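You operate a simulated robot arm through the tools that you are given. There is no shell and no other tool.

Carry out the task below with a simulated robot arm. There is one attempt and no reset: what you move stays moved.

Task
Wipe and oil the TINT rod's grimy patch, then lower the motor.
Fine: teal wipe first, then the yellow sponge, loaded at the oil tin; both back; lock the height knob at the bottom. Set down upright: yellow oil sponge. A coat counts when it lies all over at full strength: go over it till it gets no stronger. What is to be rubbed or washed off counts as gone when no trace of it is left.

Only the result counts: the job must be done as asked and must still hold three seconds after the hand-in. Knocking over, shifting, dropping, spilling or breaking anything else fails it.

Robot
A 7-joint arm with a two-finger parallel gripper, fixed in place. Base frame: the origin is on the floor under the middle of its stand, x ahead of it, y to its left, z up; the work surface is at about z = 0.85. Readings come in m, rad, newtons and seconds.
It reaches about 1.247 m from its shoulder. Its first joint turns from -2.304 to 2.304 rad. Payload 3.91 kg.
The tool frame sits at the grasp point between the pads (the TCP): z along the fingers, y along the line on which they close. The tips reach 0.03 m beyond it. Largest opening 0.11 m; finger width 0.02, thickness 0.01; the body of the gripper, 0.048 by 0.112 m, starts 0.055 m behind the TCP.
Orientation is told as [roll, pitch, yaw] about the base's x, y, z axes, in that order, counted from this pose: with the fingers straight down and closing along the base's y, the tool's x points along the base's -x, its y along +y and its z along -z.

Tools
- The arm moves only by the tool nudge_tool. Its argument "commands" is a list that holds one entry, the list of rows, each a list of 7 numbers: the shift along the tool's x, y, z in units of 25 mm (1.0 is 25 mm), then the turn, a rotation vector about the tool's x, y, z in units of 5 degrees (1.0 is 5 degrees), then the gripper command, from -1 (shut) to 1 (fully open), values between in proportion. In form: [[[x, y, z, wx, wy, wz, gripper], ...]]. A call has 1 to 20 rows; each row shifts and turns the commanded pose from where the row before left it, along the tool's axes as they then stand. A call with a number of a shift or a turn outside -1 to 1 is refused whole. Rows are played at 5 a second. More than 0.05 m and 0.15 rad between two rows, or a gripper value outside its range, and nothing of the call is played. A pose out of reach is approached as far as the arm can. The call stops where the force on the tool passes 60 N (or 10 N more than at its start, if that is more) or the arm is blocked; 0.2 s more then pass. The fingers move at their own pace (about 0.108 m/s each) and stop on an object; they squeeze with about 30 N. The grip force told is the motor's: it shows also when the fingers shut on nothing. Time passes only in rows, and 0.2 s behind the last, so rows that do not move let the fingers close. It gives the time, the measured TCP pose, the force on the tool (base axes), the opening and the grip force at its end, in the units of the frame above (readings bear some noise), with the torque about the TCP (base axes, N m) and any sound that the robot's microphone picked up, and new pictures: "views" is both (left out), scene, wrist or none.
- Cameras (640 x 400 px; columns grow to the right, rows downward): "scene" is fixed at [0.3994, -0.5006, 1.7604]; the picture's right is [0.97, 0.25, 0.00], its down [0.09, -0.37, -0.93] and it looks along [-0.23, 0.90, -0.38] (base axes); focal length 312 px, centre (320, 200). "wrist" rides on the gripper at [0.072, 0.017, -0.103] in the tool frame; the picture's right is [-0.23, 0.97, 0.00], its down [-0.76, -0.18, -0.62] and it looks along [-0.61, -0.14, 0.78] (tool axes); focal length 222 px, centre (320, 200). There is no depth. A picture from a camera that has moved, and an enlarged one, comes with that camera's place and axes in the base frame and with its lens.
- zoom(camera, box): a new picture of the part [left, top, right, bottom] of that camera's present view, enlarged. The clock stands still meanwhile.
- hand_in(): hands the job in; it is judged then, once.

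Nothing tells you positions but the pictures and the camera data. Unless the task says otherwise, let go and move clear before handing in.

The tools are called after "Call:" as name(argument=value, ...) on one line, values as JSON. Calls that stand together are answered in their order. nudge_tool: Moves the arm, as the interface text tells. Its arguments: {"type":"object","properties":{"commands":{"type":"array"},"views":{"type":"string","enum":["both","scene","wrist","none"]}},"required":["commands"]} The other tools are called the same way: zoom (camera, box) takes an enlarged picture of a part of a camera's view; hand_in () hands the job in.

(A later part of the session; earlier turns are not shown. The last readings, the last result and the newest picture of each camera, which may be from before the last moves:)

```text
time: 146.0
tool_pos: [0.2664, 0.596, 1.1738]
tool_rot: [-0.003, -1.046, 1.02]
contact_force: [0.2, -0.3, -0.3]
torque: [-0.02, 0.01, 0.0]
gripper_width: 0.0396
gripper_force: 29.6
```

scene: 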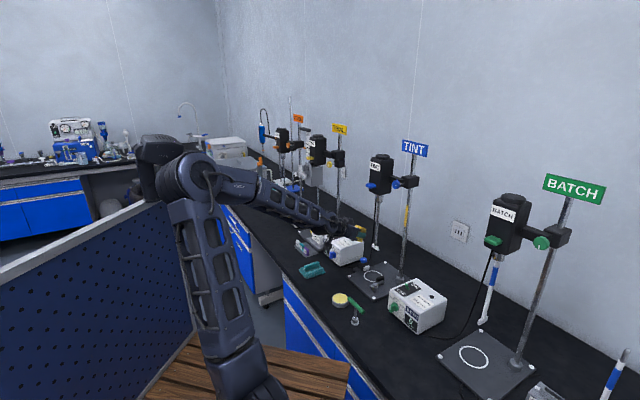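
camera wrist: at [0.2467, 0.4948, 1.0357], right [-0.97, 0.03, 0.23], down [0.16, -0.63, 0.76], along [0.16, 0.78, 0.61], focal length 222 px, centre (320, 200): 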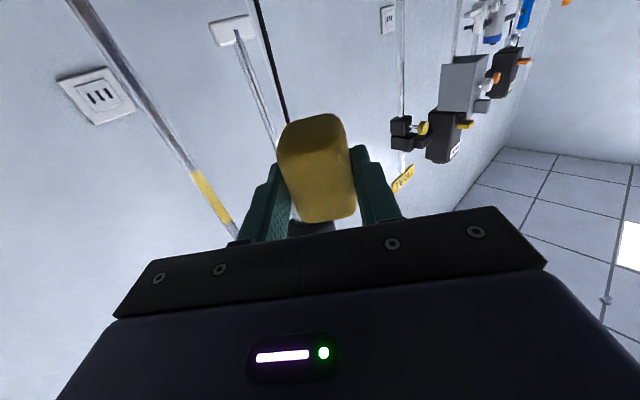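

Call:
nudge_tool(commands=[[[0, 0, 0, 0, 1, 0, -1], [0, 0, 0, 0, 1, 0, -1], [0, 0, 0, 0, 1, 0, -1], [0, 0, 0, 0, 1, 0, -1], [0, 0, 0, 0, 1, 0, -1], [0, 0, 0, 0, 1, 0, -1], [0, 0, 0, 0, 1, 0, -1], [0, 0, 0, 0, 1, 0, -1], [0, 0, 0, 0, 1, 0, -1], [0, 0, 0, 0, 1, 0, -1], [0, 0, 0, 0, 1, 0, -1], [0, 0, 0, 0, 1, 0, -1], [0, 0, 0, 0, 0, 1, -1], [0, 0, 0, 0, 0, 1, -1], [0, 0, 0, 0, 0, 0.66, -1], [0, 0, 0, 0, 0, 0, -1]]])

```text
time: 149.4
tool_pos: [0.2676, 0.5961, 1.1753]
tool_rot: [0.0, -0.001, 0.782]
contact_force: [0.0, 0.2, -1.0]
torque: [0.0, 0.03, -0.02]
gripper_width: 0.0394
gripper_force: 30.1
camera wrist: at [0.2032, 0.5577, 1.2785], right [-0.53, 0.85, 0.0], down [0.66, 0.41, 0.62], along [0.53, 0.33, -0.78], focal length 222 px, centre (320, 200)
```

scene: 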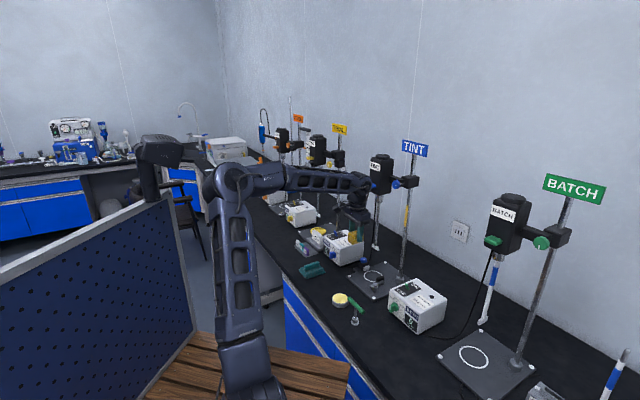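
wrist: 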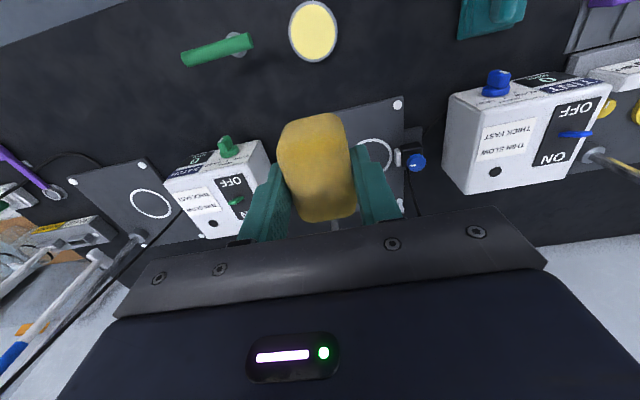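

Call:
nudge_tool(commands=[[[0.255, 0.622, 0.875, 0, 0, 0, -1], [0.255, 0.622, 0.875, 0, 0, 0, -1], [0.255, 0.622, 0.875, 0, 0, 0, -1], [0.255, 0.622, 0.875, 0, 0, 0, -1], [0.255, 0.622, 0.875, 0, 0, 0, -1], [0.255, 0.622, 0.875, 0, 0, 0, -1], [0.255, 0.622, 0.875, 0, 0, 0, -1], [0.255, 0.622, 0.875, 0, 0, 0, -1], [0, 0, 0, 0, 0, 0, -1]]], views="wrist")

```text
time: 151.4
tool_pos: [0.1447, 0.6488, 0.9976]
tool_rot: [-0.001, -0.001, 0.785]
contact_force: [0.5, -0.9, -0.7]
torque: [0.0, 0.03, 0.01]
gripper_width: 0.0395
gripper_force: 30.1
camera wrist: at [0.0808, 0.6106, 1.1009], right [-0.53, 0.85, 0.0], down [0.66, 0.41, 0.62], along [0.53, 0.33, -0.78], focal length 222 px, centre (320, 200)
```

wrist: 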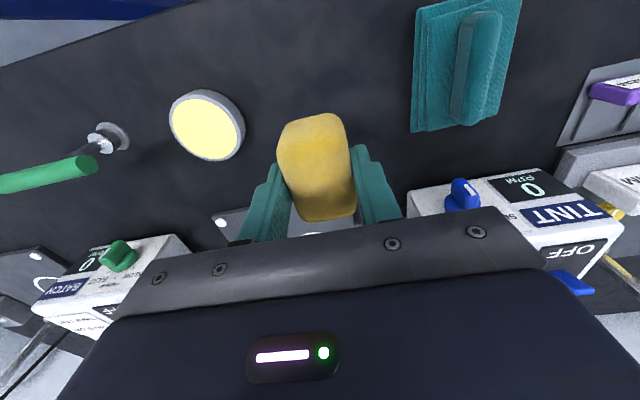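

Call:
nudge_tool(commands=[[[0, 0, 0.95, 0, 0, 0, -1], [0, 0, 0.95, 0, 0, 0, -1], [0, 0, 0.95, 0, 0, 0, -1], [0, 0, 0.75, 0, 0, 0, -1], [0, 0, 0.3, 0, 0, 0, -1], [0, 0, 0, 0, 0, 0, -1]]], views="wrist")

Call:
nudge_tool(commands=[[[0, 0, 0.08, 0, 0, 0, -1], [0, 0, 0, 0, 0, 0, -1]]], views="none")

```text
time: 152.8
tool_pos: [0.1436, 0.6484, 0.9021]
tool_rot: [-0.001, -0.002, 0.785]
contact_force: [-0.3, 0.2, -1.0]
torque: [-0.03, -0.01, -0.03]
gripper_width: 0.0394
gripper_force: 30.1
camera wrist: at [0.0794, 0.6107, 1.0056], right [-0.53, 0.85, 0.0], down [0.66, 0.41, 0.62], along [0.53, 0.33, -0.78], focal length 222 px, centre (320, 200)
```

wrist: 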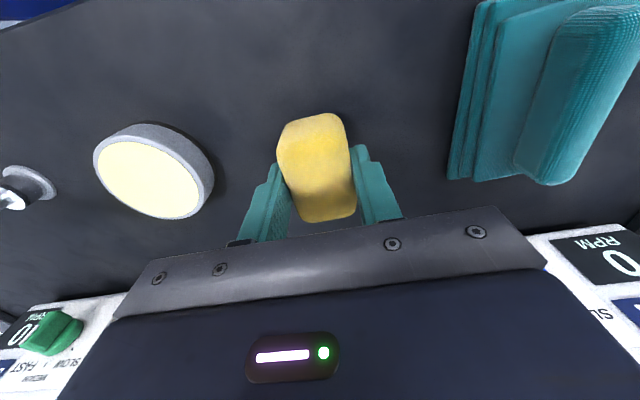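

```text
time: 153.4
tool_pos: [0.1437, 0.6491, 0.8997]
tool_rot: [0.0, -0.002, 0.784]
contact_force: [-1.4, 0.2, -1.2]
torque: [0.0, -0.01, 0.0]
gripper_width: 0.0393
gripper_force: 29.7
```

Call:
nudge_tool(commands=[[[0, 0, 0.1, 0, 0, 0, -1], [0, 0, 0, 0, 0, 0, -1]]], views="none")

Call:
nudge_tool(commands=[[[0, 0, 0.06, 0, 0, 0, -1], [0, 0, 0, 0, 0, 0, -1]]], views="none")

```text
time: 154.0
tool_pos: [0.1424, 0.6483, 0.8977]
tool_rot: [-0.001, -0.002, 0.783]
contact_force: [-0.3, 0.0, 0.2]
torque: [0.02, 0.02, -0.01]
gripper_width: 0.0393
gripper_force: 29.8
```

```text
time: 154.6
tool_pos: [0.1429, 0.6503, 0.8947]
tool_rot: [-0.001, -0.002, 0.783]
contact_force: [0.7, 0.1, -0.7]
torque: [0.0, -0.02, 0.01]
gripper_width: 0.0392
gripper_force: 29.4
```

Call:
nudge_tool(commands=[[[0, 0, 0.06, 0, 0, 0, -1], [0, 0, 0, 0, 0, 0, -1]]], views="none")

```text
time: 155.2
tool_pos: [0.1427, 0.6498, 0.8959]
tool_rot: [0.002, -0.002, 0.783]
contact_force: [-0.1, 0.3, -0.9]
torque: [-0.02, -0.03, -0.01]
gripper_width: 0.0393
gripper_force: 29.7
```

Call:
nudge_tool(commands=[[[0, 0, 0.06, 0, 0, 0, -1], [0, 0, 0, 0, 0, 0, -1]]], views="wrist")

```text
time: 155.8
tool_pos: [0.1404, 0.65, 0.8931]
tool_rot: [-0.002, -0.002, 0.785]
contact_force: [0.5, -0.3, -0.9]
torque: [0.01, -0.02, 0.0]
gripper_width: 0.0394
gripper_force: 29.9
camera wrist: at [0.0781, 0.6104, 0.9968], right [-0.53, 0.85, 0.0], down [0.66, 0.41, 0.62], along [0.53, 0.33, -0.78], focal length 222 px, centre (320, 200)
```

wrist: 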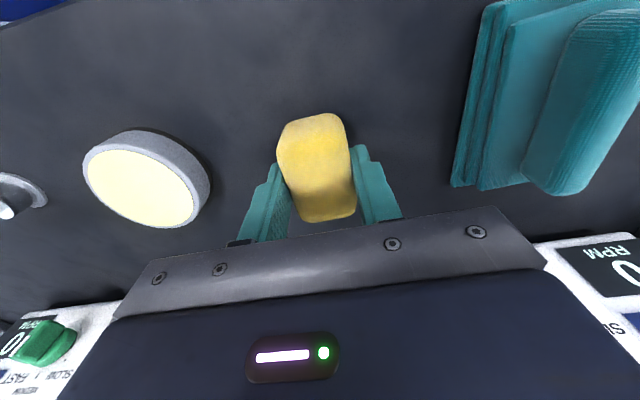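

Call:
nudge_tool(commands=[[[0, 0, 0.05, 0, 0, 0, -1], [0, 0, 0, 0, 0, 0, -1]]], views="none")

Call:
nudge_tool(commands=[[[0, 0, 0.05, 0, 0, 0, -1], [0, 0, 0, 0, 0, 0, -1]]], views="none")

```text
time: 156.4
tool_pos: [0.1415, 0.6496, 0.8916]
tool_rot: [0.001, -0.003, 0.783]
contact_force: [-1.0, 1.5, 16.9]
torque: [-0.02, 0.07, -0.02]
gripper_width: 0.0392
gripper_force: 30.4
```

```text
time: 157.0
tool_pos: [0.143, 0.6496, 0.8914]
tool_rot: [0.002, -0.003, 0.782]
contact_force: [-3.6, -1.5, 47.6]
torque: [-0.14, 0.13, 0.03]
gripper_width: 0.0394
gripper_force: 30.0
```

In contact with the bench. I'll ease off the press, then open and rise.

Call:
nudge_tool(commands=[[[0, 0, -0.06, 0, 0, 0, -1], [0, 0, 0, 0, 0, 0, -0.2], [0, 0, 0, 0, 0, 0, 0.2], [0, 0, 0, 0, 0, 0, 0.4], [0, 0, -0.5, 0, 0, 0, 0.4], [0, 0, -0.9, 0, 0, 0, 0.4], [0, 0, -0.9, 0, 0, 0, 0.4], [0, 0, -0.9, 0, 0, 0, 0.4], [0, 0, -0.9, 0, 0, 0, 0.4]]])

Call:
zoom(camera="scene", box=[290, 240, 370, 320])

Call:
zoom(camera="wrist", box=[120, 0, 540, 220])

```text
time: 159.0
tool_pos: [0.1425, 0.6499, 0.9966]
tool_rot: [0.0, 0.0, 0.784]
contact_force: [-0.4, 0.3, -0.3]
torque: [-0.01, 0.0, -0.02]
gripper_width: 0.0766
gripper_force: 0.0
camera wrist: at [0.0787, 0.6111, 1.1001], right [-0.53, 0.85, 0.0], down [0.66, 0.41, 0.62], along [0.53, 0.33, -0.78], focal length 222 px, centre (320, 200)
```

scene: 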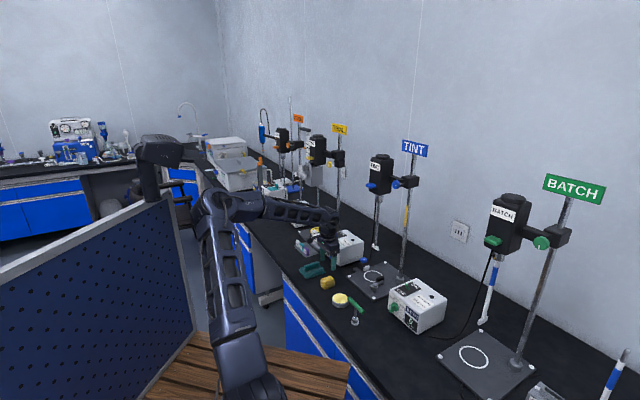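
wrist: 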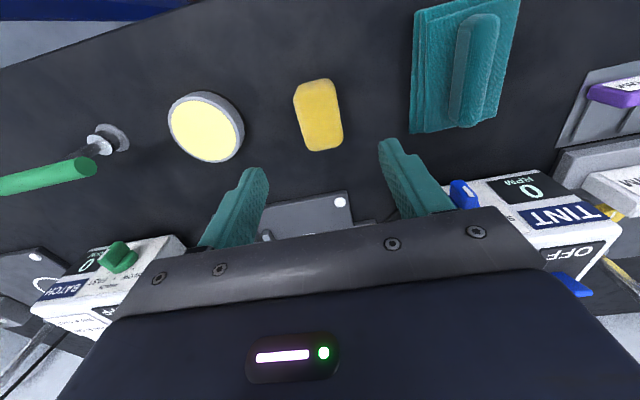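

```text
5.00 times, centred on (330, 280) of scene
camera zoom: at [0.3994, -0.5006, 1.7604], right [0.97, 0.25, 0.0], down [0.09, -0.37, -0.93], along [-0.23, 0.9, -0.38], focal length 1557 px, centre (270, -200)
```

zoom: 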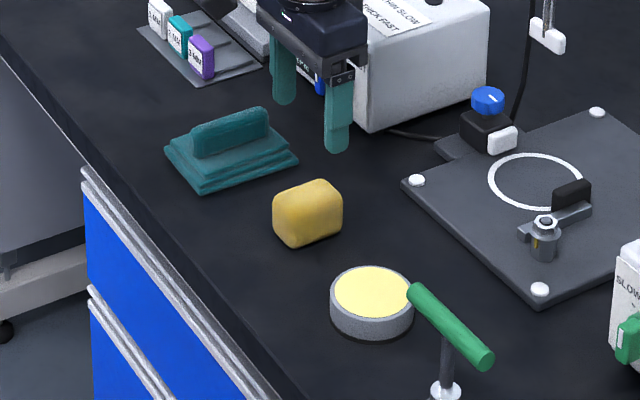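

```text
1.52 times, centred on (330, 110) of wrist
camera zoom: at [0.0787, 0.6111, 1.1001], right [-0.53, 0.85, 0.0], down [0.66, 0.41, 0.62], along [0.53, 0.33, -0.78], focal length 338 px, centre (305, 337)
```

zoom: 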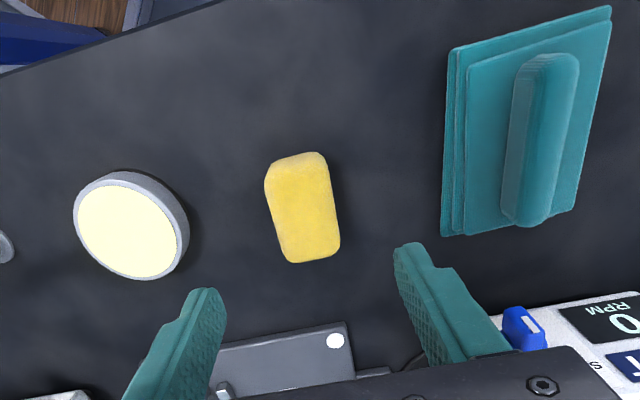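

Both tools are back and upright. Next is the height knob; I'll study it and the other stands' knobs for comparison.

Call:
zoom(camera="scene", box=[385, 165, 425, 195])

Call:
zoom(camera="scene", box=[480, 190, 580, 270])

Call:
zoom(camera="scene", box=[300, 120, 360, 180])

Call:
zoom(camera="scene", box=[360, 140, 430, 210])

```text
13.33 times, centred on (405, 180) of scene
camera zoom: at [0.3994, -0.5006, 1.7604], right [0.97, 0.25, 0.0], down [0.09, -0.37, -0.93], along [-0.23, 0.9, -0.38], focal length 4153 px, centre (-813, 467)
```

zoom: 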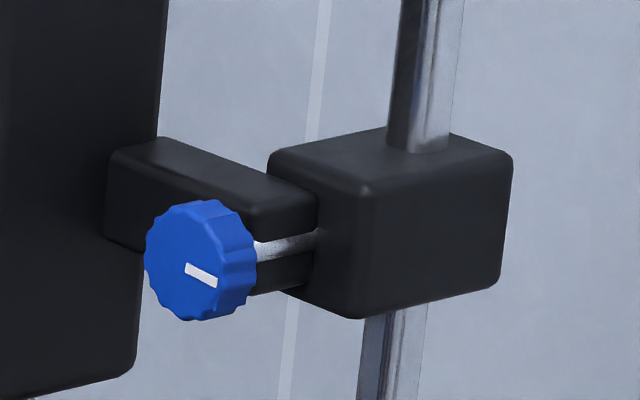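

```text
5.00 times, centred on (530, 230) of scene
camera zoom: at [0.3994, -0.5006, 1.7604], right [0.97, 0.25, 0.0], down [0.09, -0.37, -0.93], along [-0.23, 0.9, -0.38], focal length 1557 px, centre (-730, 50)
```

zoom: 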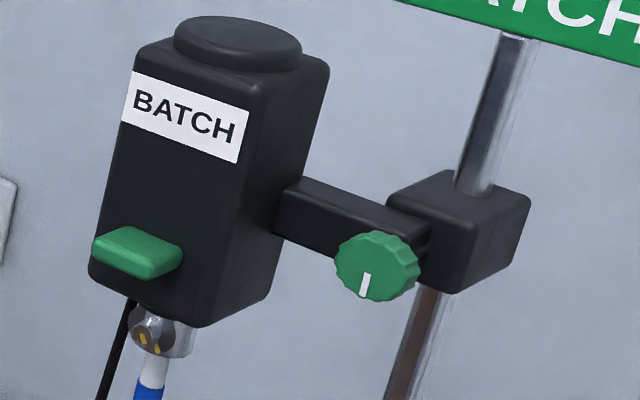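

```text
6.67 times, centred on (330, 150) of scene
camera zoom: at [0.3994, -0.5006, 1.7604], right [0.97, 0.25, 0.0], down [0.09, -0.37, -0.93], along [-0.23, 0.9, -0.38], focal length 2076 px, centre (253, 533)
```

zoom: 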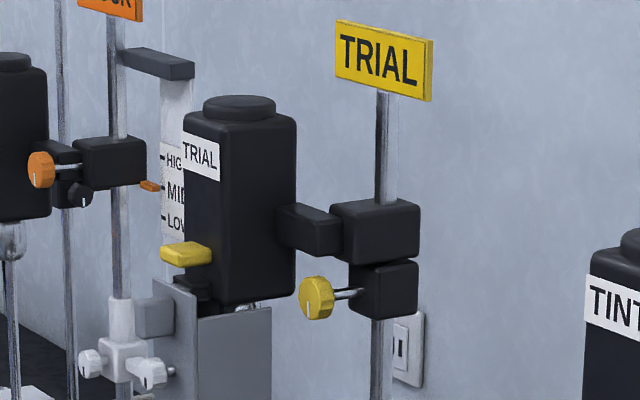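

```text
5.71 times, centred on (395, 175) of scene
camera zoom: at [0.3994, -0.5006, 1.7604], right [0.97, 0.25, 0.0], down [0.09, -0.37, -0.93], along [-0.23, 0.9, -0.38], focal length 1780 px, centre (-109, 343)
```

zoom: 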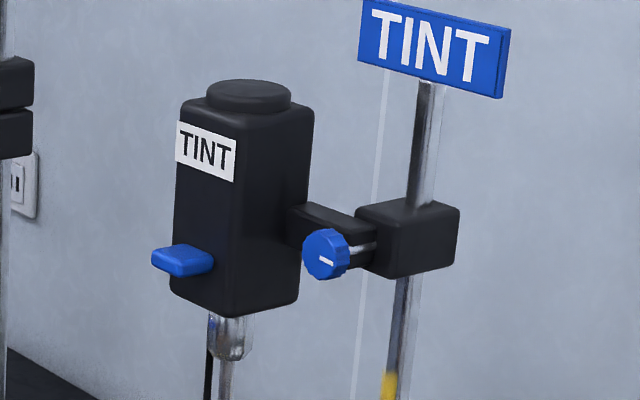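

I have the layout now: the height knob is at about (0.400, 0.691, 1.354), about 0.037 m across, and its axis points at the robot along 45°. Its mark is horizontal, while BATCH's and TRIAL's point down. I'll go to a staging point on its axis.

Call:
nudge_tool(commands=[[[0, 0, -0.92, 0, 0, 0, 0.4], [0, 0, -0.92, 0, 0, 0, 0.4], [0, 0, -0.92, 0, 0, 0, 0.4], [0, 0, -0.92, 0, 0, 0, 0.4], [0, 0, -0.92, 0, 0, 0, 0.4], [0, 0, -0.92, 0, 0, 0, 0.4], [0, 0, -0.92, 0, 0, 0, 0.4], [0, 0, -0.92, 0, 0, 0, 0.4], [0, 0, -0.92, 0, 0, 0, 0.4], [0, 0, -0.92, 0, 0, 0, 0.4], [0, 0, -0.92, 0, 0, 0, 0.4], [-0.236, -0.875, 0, 0, 0, 0, 0.4], [-0.236, -0.875, 0, 0, 0, 0, 0.4], [-0.236, -0.875, 0, 0, 0, 0, 0.4], [-0.236, -0.875, 0, 0, 0, 0, 0.4], [-0.236, -0.875, 0, 0, 0, 0, 0.4], [-0.236, -0.875, 0, 0, 0, 0, 0.4], [-0.236, -0.875, 0, 0, 0, 0, 0.4]]], views="scene")

Call:
nudge_tool(commands=[[[0, 0, 0, 0, -1, 0, 0.4], [0, 0, 0, 0, -1, 0, 0.4], [0, 0, 0, 0, -1, 0, 0.4], [0, 0, 0, 0, -1, 0, 0.4], [0, 0, 0, 0, -1, 0, 0.4], [0, 0, 0, 0, -1, 0, 0.4], [0, 0, 0, 0, -1, 0, 0.4], [0, 0, 0, 0, -1, 0, 0.4], [0, 0, 0, 0, -1, 0, 0.4], [0, 0, 0, 0, -1, 0, 0.4]]])

```text
time: 162.8
tool_pos: [0.2799, 0.5671, 1.2489]
tool_rot: [0.0, -0.004, 0.782]
contact_force: [0.2, -0.1, -0.8]
torque: [-0.03, -0.05, -0.02]
gripper_width: 0.0768
gripper_force: 0.1
```

scene: 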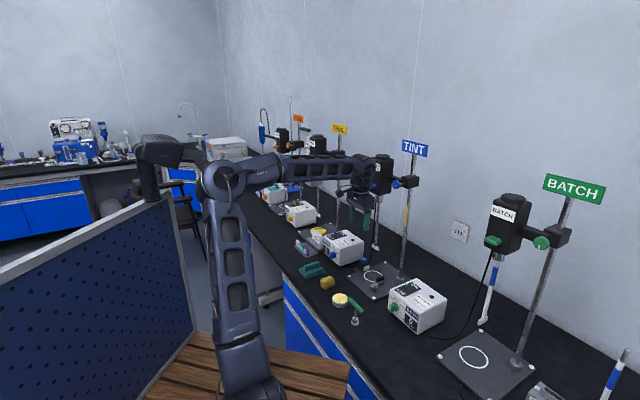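

```text
time: 165.0
tool_pos: [0.2797, 0.5694, 1.2497]
tool_rot: [0.0, -0.878, 0.784]
contact_force: [-0.2, -0.7, -0.3]
torque: [0.02, 0.01, 0.02]
gripper_width: 0.077
gripper_force: 0.1
camera wrist: at [0.1785, 0.494, 1.2594], right [-0.58, 0.79, 0.17], down [0.13, -0.12, 0.98], along [0.8, 0.6, -0.03], focal length 222 px, centre (320, 200)
```

scene: 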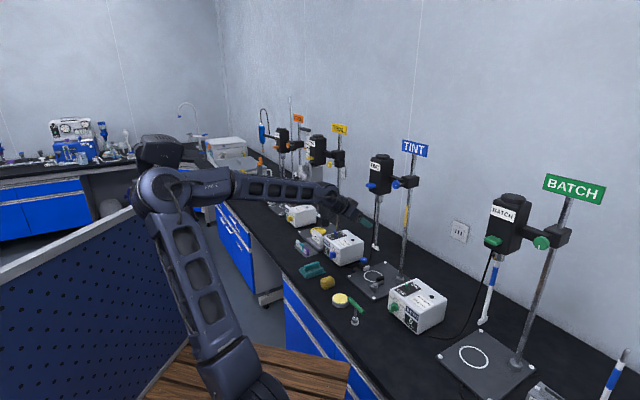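
wrist: 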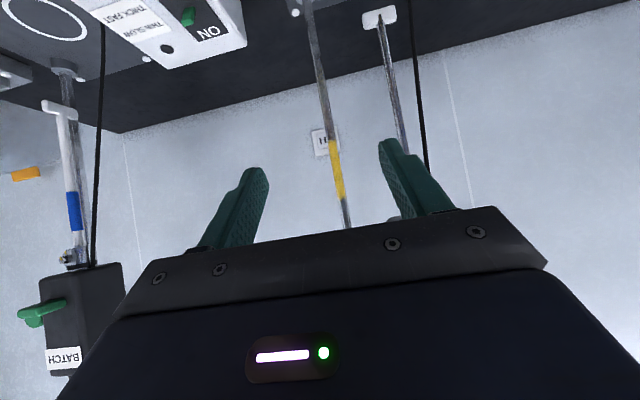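

Call:
nudge_tool(commands=[[[-0.52, 0, -0.15, 0, -1, 0, 0.4], [-0.53, 0, -0.1, 0, -1, 0, 0.4], [-0.53, 0, -0.05, 0, -1, 0, 0.4], [-0.53, 0, 0, 0, -1, 0, 0.4]]], views="scene")

Call:
nudge_tool(commands=[[[-0.53, 0, 0.05, 0, -1, 0, 0.4], [-0.53, 0, 0.1, 0, -1, 0, 0.4], [-0.53, 0, 0.15, 0, -1, 0, 0.4], [-0.5, 0, 0.2, 0, -1, 0, 0.4]]])

```text
time: 166.0
tool_pos: [0.2943, 0.5858, 1.2963]
tool_rot: [0.001, -1.225, 0.781]
contact_force: [0.7, 0.2, 0.0]
torque: [0.0, -0.02, 0.02]
gripper_width: 0.077
gripper_force: 0.0
```

scene: 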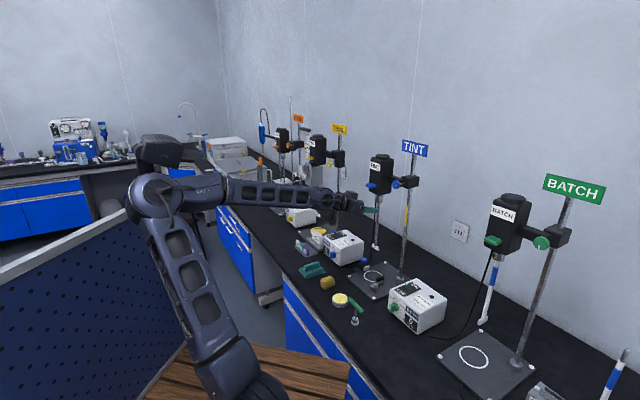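

```text
time: 167.0
tool_pos: [0.3121, 0.6016, 1.3431]
tool_rot: [2.972, -1.566, -2.189]
contact_force: [-0.2, 0.0, 0.1]
torque: [0.03, -0.03, 0.02]
gripper_width: 0.077
gripper_force: 0.0
camera wrist: at [0.2257, 0.5408, 1.2722], right [-0.69, 0.69, 0.23], down [-0.32, -0.57, 0.76], along [0.65, 0.45, 0.61], focal length 222 px, centre (320, 200)
```

scene: 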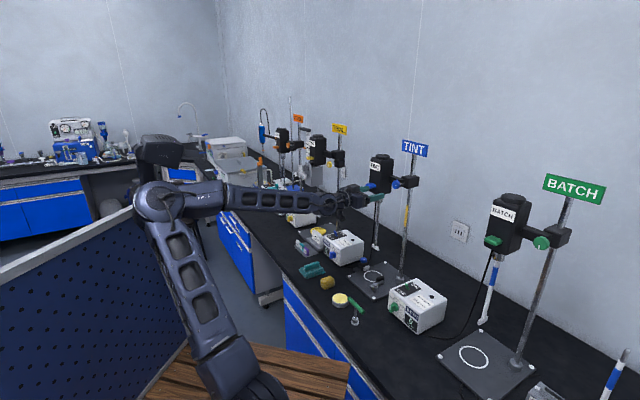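
wrist: 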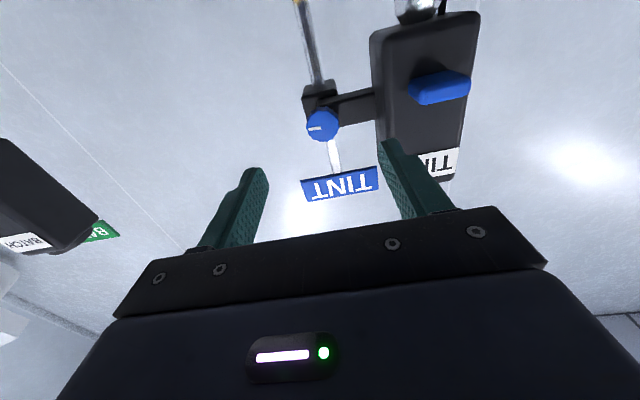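

Call:
zoom(camera="wrist", box=[270, 60, 390, 150])

Call:
zoom(camera="wrist", box=[260, 0, 500, 210])

```text
4.44 times, centred on (330, 105) of wrist
camera zoom: at [0.2257, 0.5408, 1.2722], right [-0.69, 0.69, 0.23], down [-0.32, -0.57, 0.76], along [0.65, 0.45, 0.61], focal length 987 px, centre (276, 622)
```

zoom: 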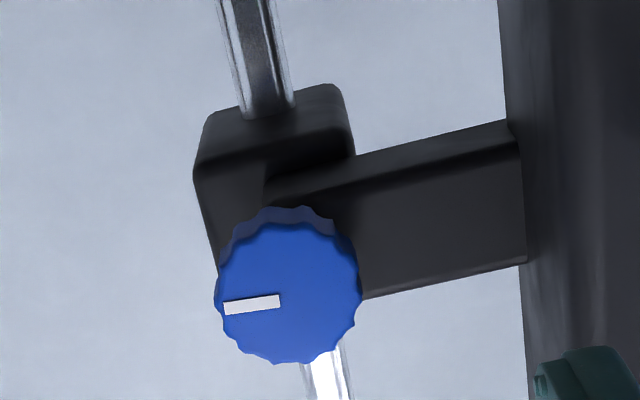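

```text
1.90 times, centred on (380, 105) of wrist
camera zoom: at [0.2257, 0.5408, 1.2722], right [-0.69, 0.69, 0.23], down [-0.32, -0.57, 0.76], along [0.65, 0.45, 0.61], focal length 423 px, centre (206, 381)
```

zoom: 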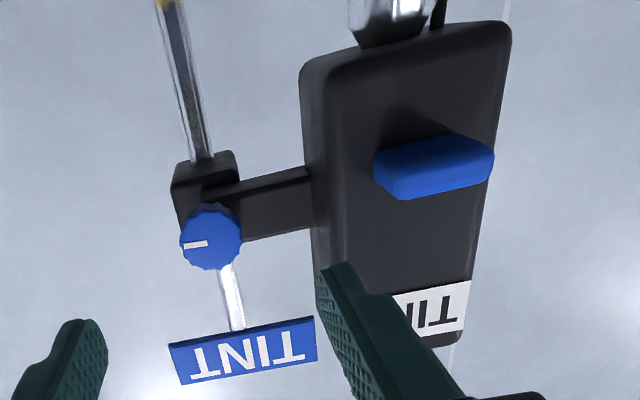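

The knob face centre is confirmed at (0.400, 0.692, 1.355), and its mark points to the right. I'll align and advance, stopping short for a check.

Call:
nudge_tool(commands=[[[-0.48, 0.07, 0, 0, 0, 0, 0.2], [0, 0, 0.8, 0, 0, 0, 0.2], [0, 0, 0.8, 0, 0, 0, 0.2], [0, 0, 0.8, 0, 0, 0, 0.2], [0, 0, 0, 0, 0, 0, 0.2]]])

Call:
zoom(camera="wrist", box=[230, 100, 410, 230])

Call:
zoom(camera="scene", box=[340, 140, 430, 220])

```text
time: 168.2
tool_pos: [0.3526, 0.6452, 1.358]
tool_rot: [-2.971, -1.569, -2.526]
contact_force: [0.0, -0.4, 0.2]
torque: [-0.02, -0.01, 0.02]
gripper_width: 0.0659
gripper_force: 0.1
camera wrist: at [0.2678, 0.5851, 1.2854], right [-0.69, 0.69, 0.23], down [-0.32, -0.57, 0.76], along [0.65, 0.45, 0.61], focal length 222 px, centre (320, 200)
```

scene: 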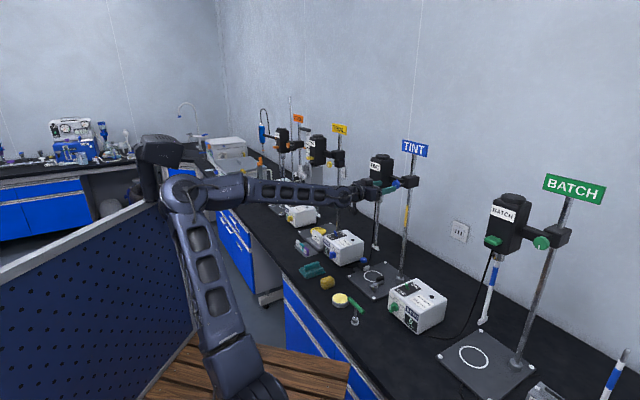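
wrist: 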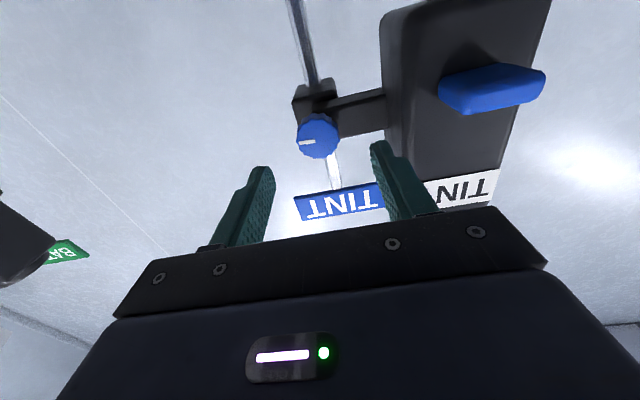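

```text
3.08 times, centred on (320, 165) of wrist
camera zoom: at [0.2678, 0.5851, 1.2854], right [-0.69, 0.69, 0.23], down [-0.32, -0.57, 0.76], along [0.65, 0.45, 0.61], focal length 684 px, centre (320, 308)
```

zoom: 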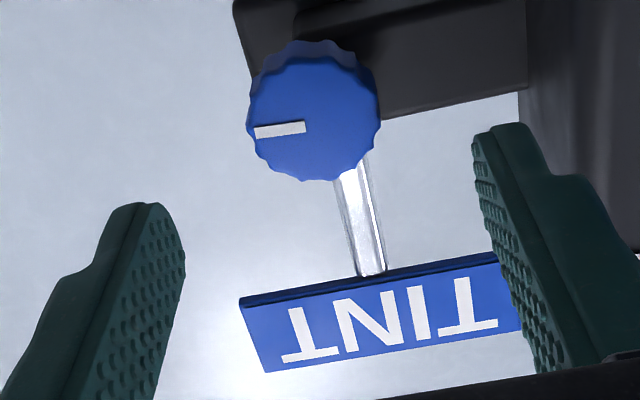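

```text
5.00 times, centred on (385, 180) of scene
camera zoom: at [0.3994, -0.5006, 1.7604], right [0.97, 0.25, 0.0], down [0.09, -0.37, -0.93], along [-0.23, 0.9, -0.38], focal length 1557 px, centre (-5, 300)
```

zoom: 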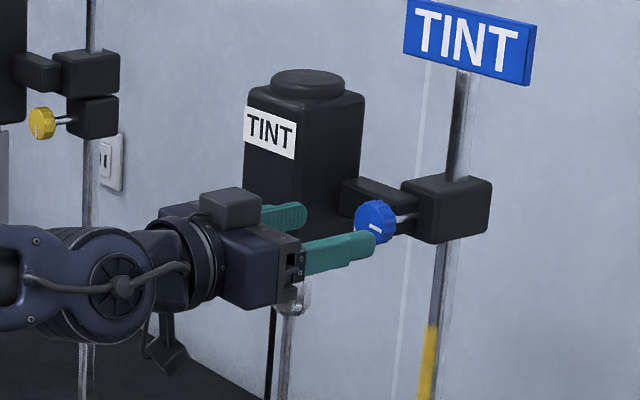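

Call:
nudge_tool(commands=[[[0.06, 0, 0, 0, 0, 0, -0.05], [0.06, 0, 0.5, 0, 0, 0, -0.05], [0, 0, 0.6, 0, 0, 0, -0.05], [0, 0, 0.5, 0, 0, 0, -0.05], [0, 0, 0.2, 0, 0, 0, -0.05], [0, 0, 0, 0, 0, 0, -0.05]]])

Call:
zoom(camera="wrist", box=[230, 100, 410, 230])

Call:
zoom(camera="scene", box=[370, 150, 430, 210])

```text
time: 169.6
tool_pos: [0.3853, 0.6757, 1.3543]
tool_rot: [-2.958, -1.568, -2.538]
contact_force: [-0.1, 0.5, 0.7]
torque: [0.03, 0.02, 0.0]
gripper_width: 0.0523
gripper_force: 0.1
camera wrist: at [0.2993, 0.616, 1.2815], right [-0.69, 0.69, 0.23], down [-0.32, -0.57, 0.76], along [0.65, 0.45, 0.61], focal length 222 px, centre (320, 200)
```

scene: 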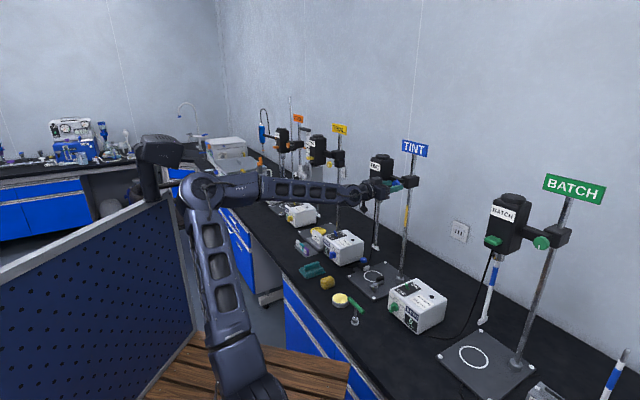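
wrist: 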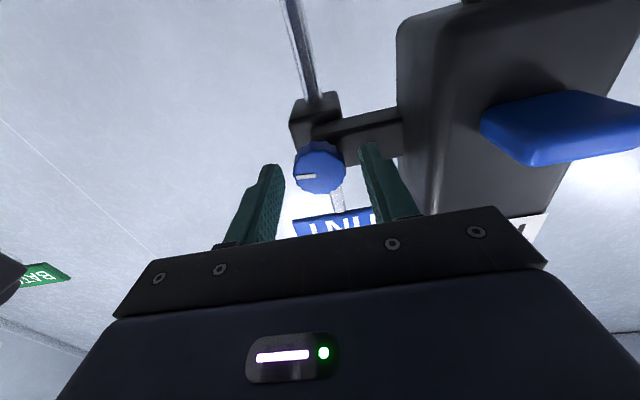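

```text
3.08 times, centred on (320, 165) of wrist
camera zoom: at [0.2993, 0.616, 1.2815], right [-0.69, 0.69, 0.23], down [-0.32, -0.57, 0.76], along [0.65, 0.45, 0.61], focal length 684 px, centre (320, 308)
```

zoom: 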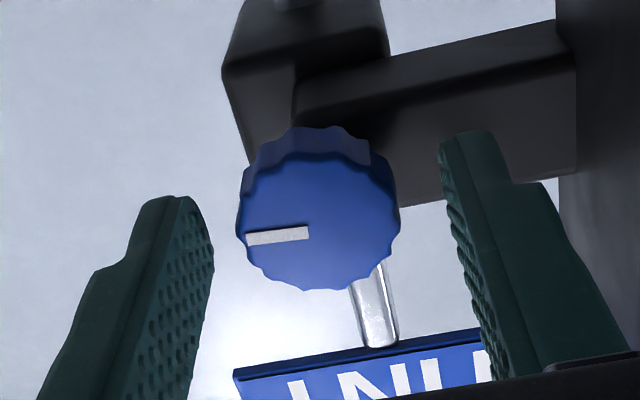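

```text
6.67 times, centred on (400, 180) of scene
camera zoom: at [0.3994, -0.5006, 1.7604], right [0.97, 0.25, 0.0], down [0.09, -0.37, -0.93], along [-0.23, 0.9, -0.38], focal length 2076 px, centre (-213, 333)
```

zoom: 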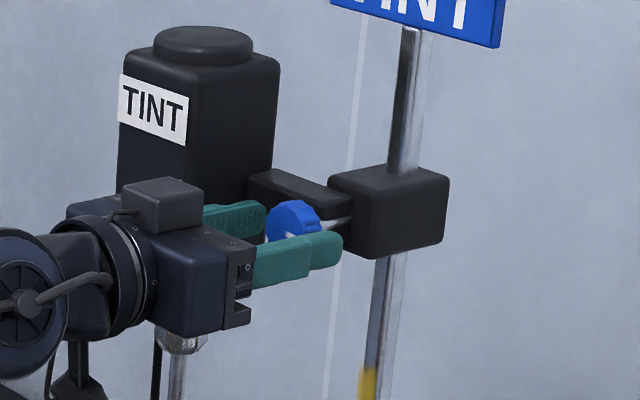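

The knob is centred between the fingers. I'll go a touch deeper and close on it.

Call:
nudge_tool(commands=[[[0, 0, 0.2, 0, 0, 0, -0.05], [0, 0, 0, 0, 0, 0, -0.3], [0, 0, 0, 0, 0, 0, -0.6], [0, 0, 0, 0, 0, 0, -1], [0, 0, 0, 0, 0, 0, -1]]])

Call:
zoom(camera="wrist", box=[230, 100, 410, 230])

```text
time: 170.8
tool_pos: [0.3888, 0.6798, 1.3543]
tool_rot: [2.777, -1.569, -1.996]
contact_force: [6.4, -14.0, -2.5]
torque: [-0.09, 0.12, -0.31]
gripper_width: 0.0336
gripper_force: 45.3
camera wrist: at [0.3031, 0.619, 1.2814], right [-0.69, 0.69, 0.23], down [-0.32, -0.57, 0.76], along [0.65, 0.45, 0.61], focal length 222 px, centre (320, 200)
```

scene: 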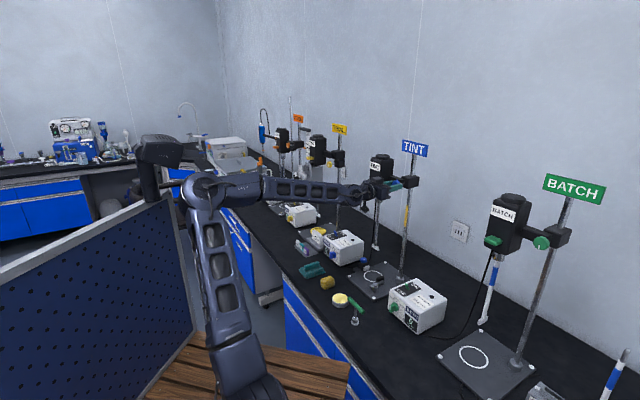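
wrist: 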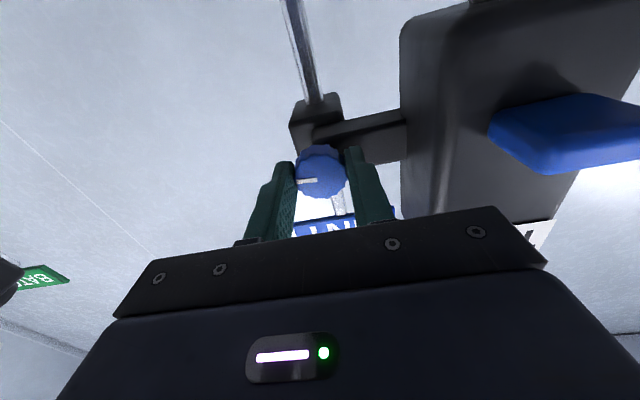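

```text
3.08 times, centred on (320, 165) of wrist
camera zoom: at [0.3031, 0.619, 1.2814], right [-0.69, 0.69, 0.23], down [-0.32, -0.57, 0.76], along [0.65, 0.45, 0.61], focal length 684 px, centre (320, 308)
```

zoom: 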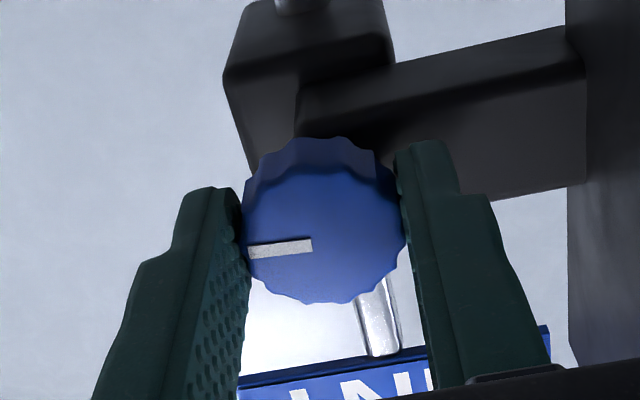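

Gripped. I'll relieve the side load and test turning counter-clockwise by a few degrees to feel which way it is free.

Call:
nudge_tool(commands=[[[0, -0.03, 0, 0, 0, 0, -1], [0, 0, 0, 0, 0, -0.6, -1], [0, 0, 0, 0, 0, 0, -1]]], views="wrist")

Call:
zoom(camera="wrist", box=[230, 100, 410, 230])

```text
time: 171.6
tool_pos: [0.3895, 0.6796, 1.3532]
tool_rot: [-1.588, -1.518, 2.372]
contact_force: [0.7, -24.8, -10.9]
torque: [0.31, -0.22, -0.18]
gripper_width: 0.0336
gripper_force: 45.0
camera wrist: at [0.3059, 0.6161, 1.2807], right [-0.69, 0.7, 0.18], down [-0.35, -0.54, 0.77], along [0.63, 0.47, 0.61], focal length 222 px, centre (320, 200)
```

wrist: 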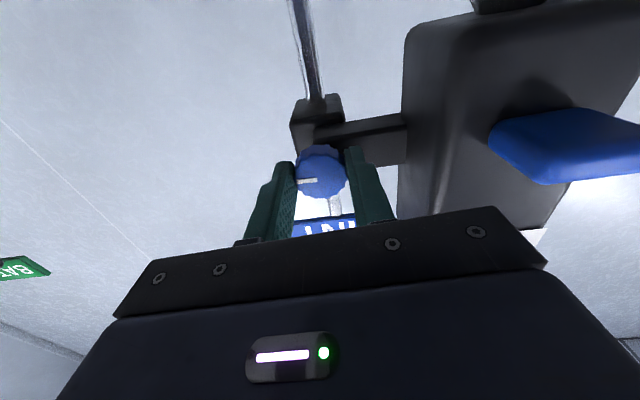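

```text
3.08 times, centred on (320, 165) of wrist
camera zoom: at [0.3059, 0.6161, 1.2807], right [-0.69, 0.7, 0.18], down [-0.35, -0.54, 0.77], along [0.63, 0.47, 0.61], focal length 684 px, centre (320, 308)
```

zoom: 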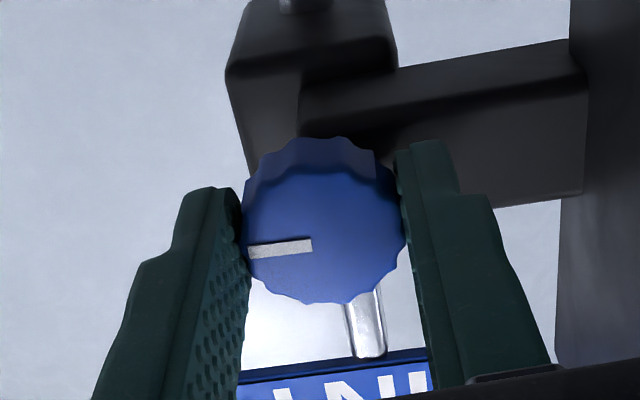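

The knob turns with the fingers and resists little. I'll ease back 1 mm and continue counter-clockwise in small steps, watching forces.

Call:
nudge_tool(commands=[[[0, 0, -0.04, 0, 0, 0, -1], [0, 0, 0, 0, 0, -0.6, -1], [0, 0, 0, 0, 0, -0.6, -1], [0, 0, 0, 0, 0, 0, -1]]], views="none")

```text
time: 172.6
tool_pos: [0.3891, 0.6779, 1.3542]
tool_rot: [-1.586, -1.414, 2.371]
contact_force: [14.2, -1.0, -0.7]
torque: [0.06, 0.5, -0.16]
gripper_width: 0.0334
gripper_force: 45.1
```

Call:
nudge_tool(commands=[[[0, 0, 0, 0, 0, -0.6, -1], [0, 0, 0, 0, 0, -0.6, -1], [0, 0, 0, 0, 0, 0, -1]]], views="both")

Call:
zoom(camera="wrist", box=[230, 100, 410, 230])

```text
time: 173.4
tool_pos: [0.3886, 0.6787, 1.3548]
tool_rot: [-1.578, -1.309, 2.362]
contact_force: [6.0, -8.2, -1.0]
torque: [-0.03, 0.12, -0.22]
gripper_width: 0.0326
gripper_force: 45.0
camera wrist: at [0.3169, 0.605, 1.2805], right [-0.71, 0.71, -0.03], down [-0.46, -0.42, 0.78], along [0.54, 0.57, 0.62], focal length 222 px, centre (320, 200)
```

scene: 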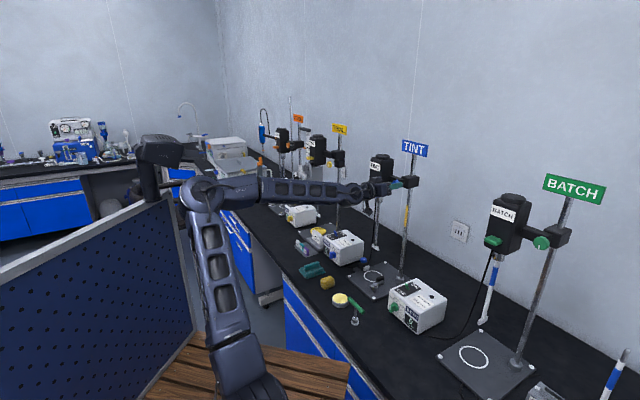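
wrist: 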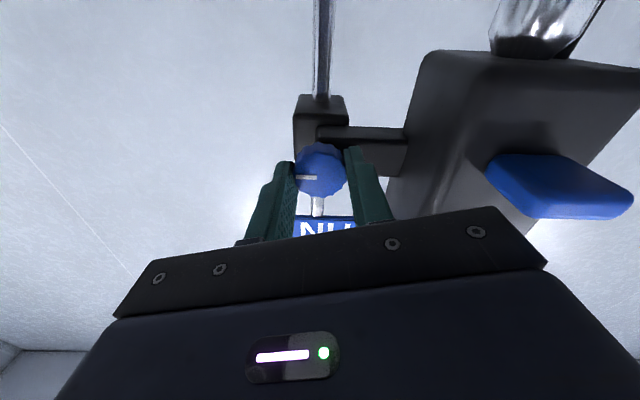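

```text
3.08 times, centred on (320, 165) of wrist
camera zoom: at [0.3169, 0.605, 1.2805], right [-0.71, 0.71, -0.03], down [-0.46, -0.42, 0.78], along [0.54, 0.57, 0.62], focal length 684 px, centre (320, 308)
```

zoom: 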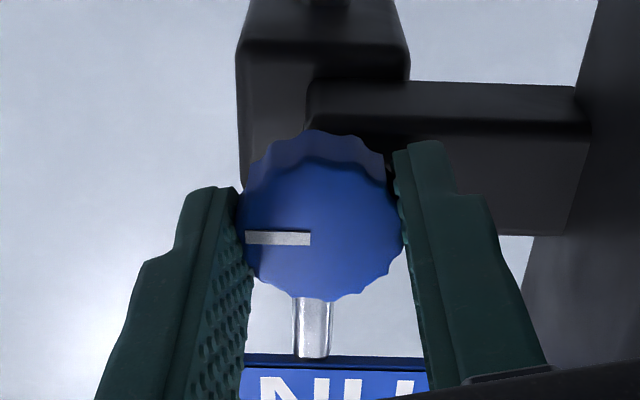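

Call:
nudge_tool(commands=[[[0, 0, 0, 0, 0, -0.8, -1], [0, 0, 0, 0, 0, -0.8, -1], [0, 0, 0, 0, 0, -0.8, -1], [0, 0, 0, 0, 0, -0.8, -1], [0, 0, 0, 0, 0, 0, -1]]], views="wrist")

Call:
zoom(camera="wrist", box=[230, 100, 410, 230])

```text
time: 174.6
tool_pos: [0.3882, 0.6786, 1.3537]
tool_rot: [-1.577, -1.03, 2.357]
contact_force: [10.4, -6.2, 2.2]
torque: [0.69, 0.3, -0.09]
gripper_width: 0.0336
gripper_force: 44.9
camera wrist: at [0.3314, 0.5905, 1.2838], right [-0.67, 0.68, -0.31], down [-0.61, -0.27, 0.74], along [0.42, 0.69, 0.59], focal length 222 px, centre (320, 200)
```

wrist: 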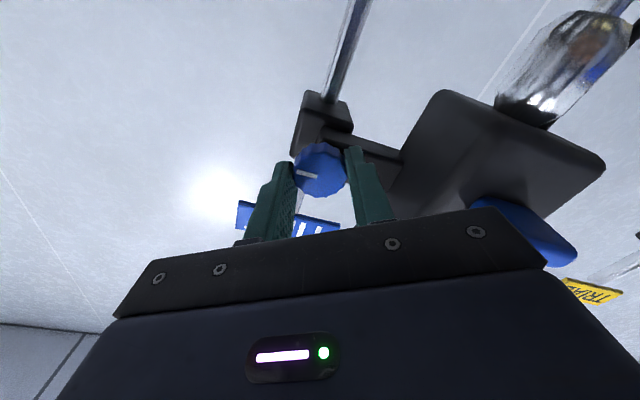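

```text
3.08 times, centred on (320, 165) of wrist
camera zoom: at [0.3314, 0.5905, 1.2838], right [-0.67, 0.68, -0.31], down [-0.61, -0.27, 0.74], along [0.42, 0.69, 0.59], focal length 684 px, centre (320, 308)
```

zoom: 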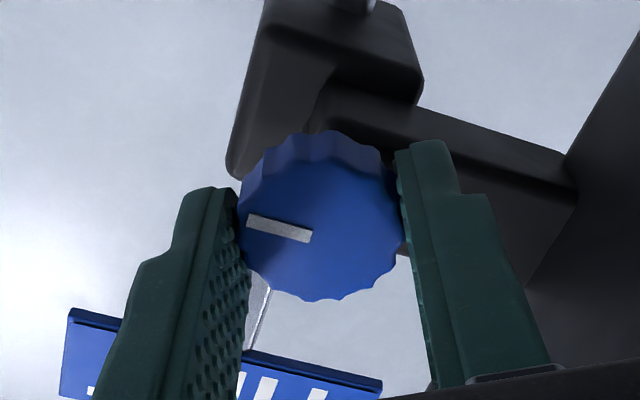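

The fingers now slip counter-clockwise, so the knob seems to be at its stop that way. I'll turn clockwise and see whether it follows.

Call:
nudge_tool(commands=[[[0, 0, 0, 0, 0, 0.8, -1], [0, 0, 0, 0, 0, 0.8, -1], [0, 0, 0, 0, 0, 0.8, -1], [0, 0, 0, 0, 0, 0.8, -1], [0, 0, 0, 0, 0, 0, -1]]], views="wrist")

Call:
zoom(camera="wrist", box=[230, 100, 410, 230])

```text
time: 175.8
tool_pos: [0.3905, 0.6792, 1.354]
tool_rot: [-1.573, -1.312, 2.357]
contact_force: [11.6, -11.4, -4.4]
torque: [-0.1, 0.19, -0.38]
gripper_width: 0.0336
gripper_force: 45.1
camera wrist: at [0.3167, 0.6052, 1.2794], right [-0.7, 0.71, -0.03], down [-0.46, -0.42, 0.78], along [0.54, 0.56, 0.62], focal length 222 px, centre (320, 200)
```

wrist: 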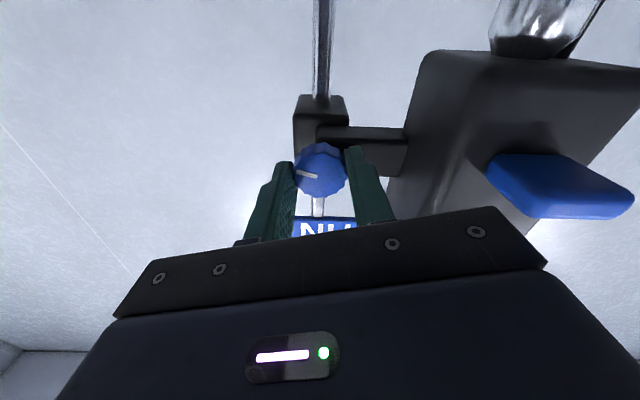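

```text
3.08 times, centred on (320, 165) of wrist
camera zoom: at [0.3167, 0.6052, 1.2794], right [-0.7, 0.71, -0.03], down [-0.46, -0.42, 0.78], along [0.54, 0.56, 0.62], focal length 684 px, centre (320, 308)
```

zoom: 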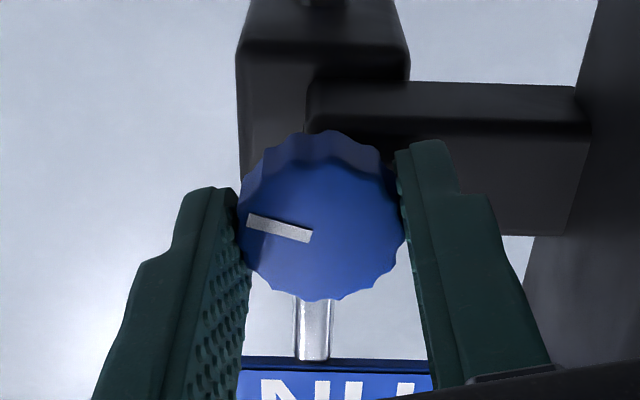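

It follows freely clockwise, so the counter-clockwise end was the stop. I'll check whether the clamp is presently loose by drawing the knob down a couple of millimetres.

Call:
nudge_tool(commands=[[[0, 0, 0, 0, 0, 0.6, -1], [0, 0, 0, 0, 0, 0, -1]]], views="none")

```text
time: 176.4
tool_pos: [0.3892, 0.6792, 1.3534]
tool_rot: [-1.576, -1.362, 2.358]
contact_force: [10.6, -13.5, -5.2]
torque: [-0.69, 0.74, -0.28]
gripper_width: 0.0335
gripper_force: 44.8
```

Call:
nudge_tool(commands=[[[0.098, 0.021, 0, 0, 0, 0, -1], [0, 0, 0, 0, 0, 0, -1]]], views="none")

```text
time: 177.0
tool_pos: [0.3882, 0.6797, 1.3522]
tool_rot: [-1.585, -1.361, 2.369]
contact_force: [19.1, 0.5, 2.5]
torque: [0.94, -0.9, 0.09]
gripper_width: 0.0337
gripper_force: 45.2
```

Call:
nudge_tool(commands=[[[0.2, 0.042, 0, 0, 0, 0, -1], [0, 0, 0, 0, 0, 0, -1]]], views="scene")

Call:
zoom(camera="scene", box=[370, 150, 430, 210])

```text
time: 177.6
tool_pos: [0.3888, 0.6791, 1.3469]
tool_rot: [-1.579, -1.359, 2.361]
contact_force: [14.2, -8.0, 1.3]
torque: [0.48, -0.49, -0.09]
gripper_width: 0.0335
gripper_force: 44.9
```

scene: 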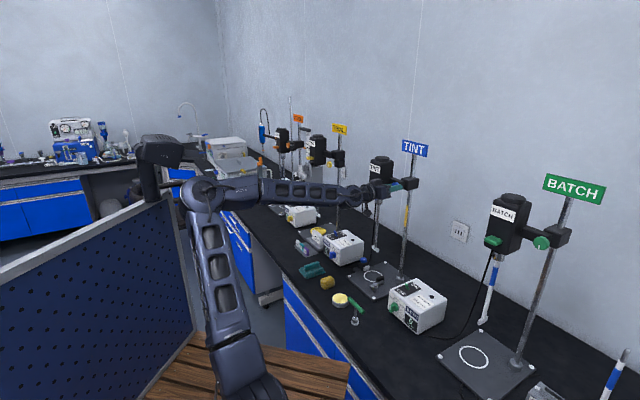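

```text
6.67 times, centred on (400, 180) of scene
camera zoom: at [0.3994, -0.5006, 1.7604], right [0.97, 0.25, 0.0], down [0.09, -0.37, -0.93], along [-0.23, 0.9, -0.38], focal length 2076 px, centre (-213, 333)
```

zoom: 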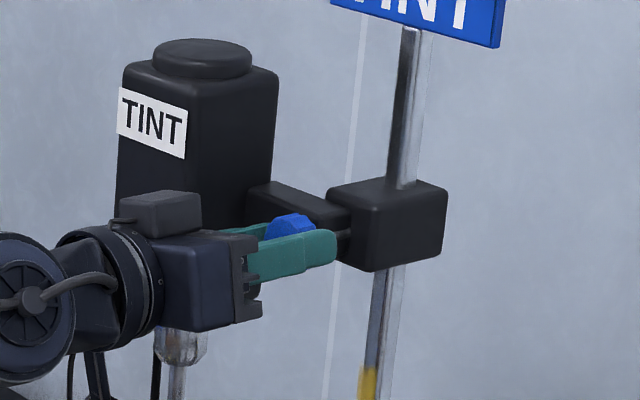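

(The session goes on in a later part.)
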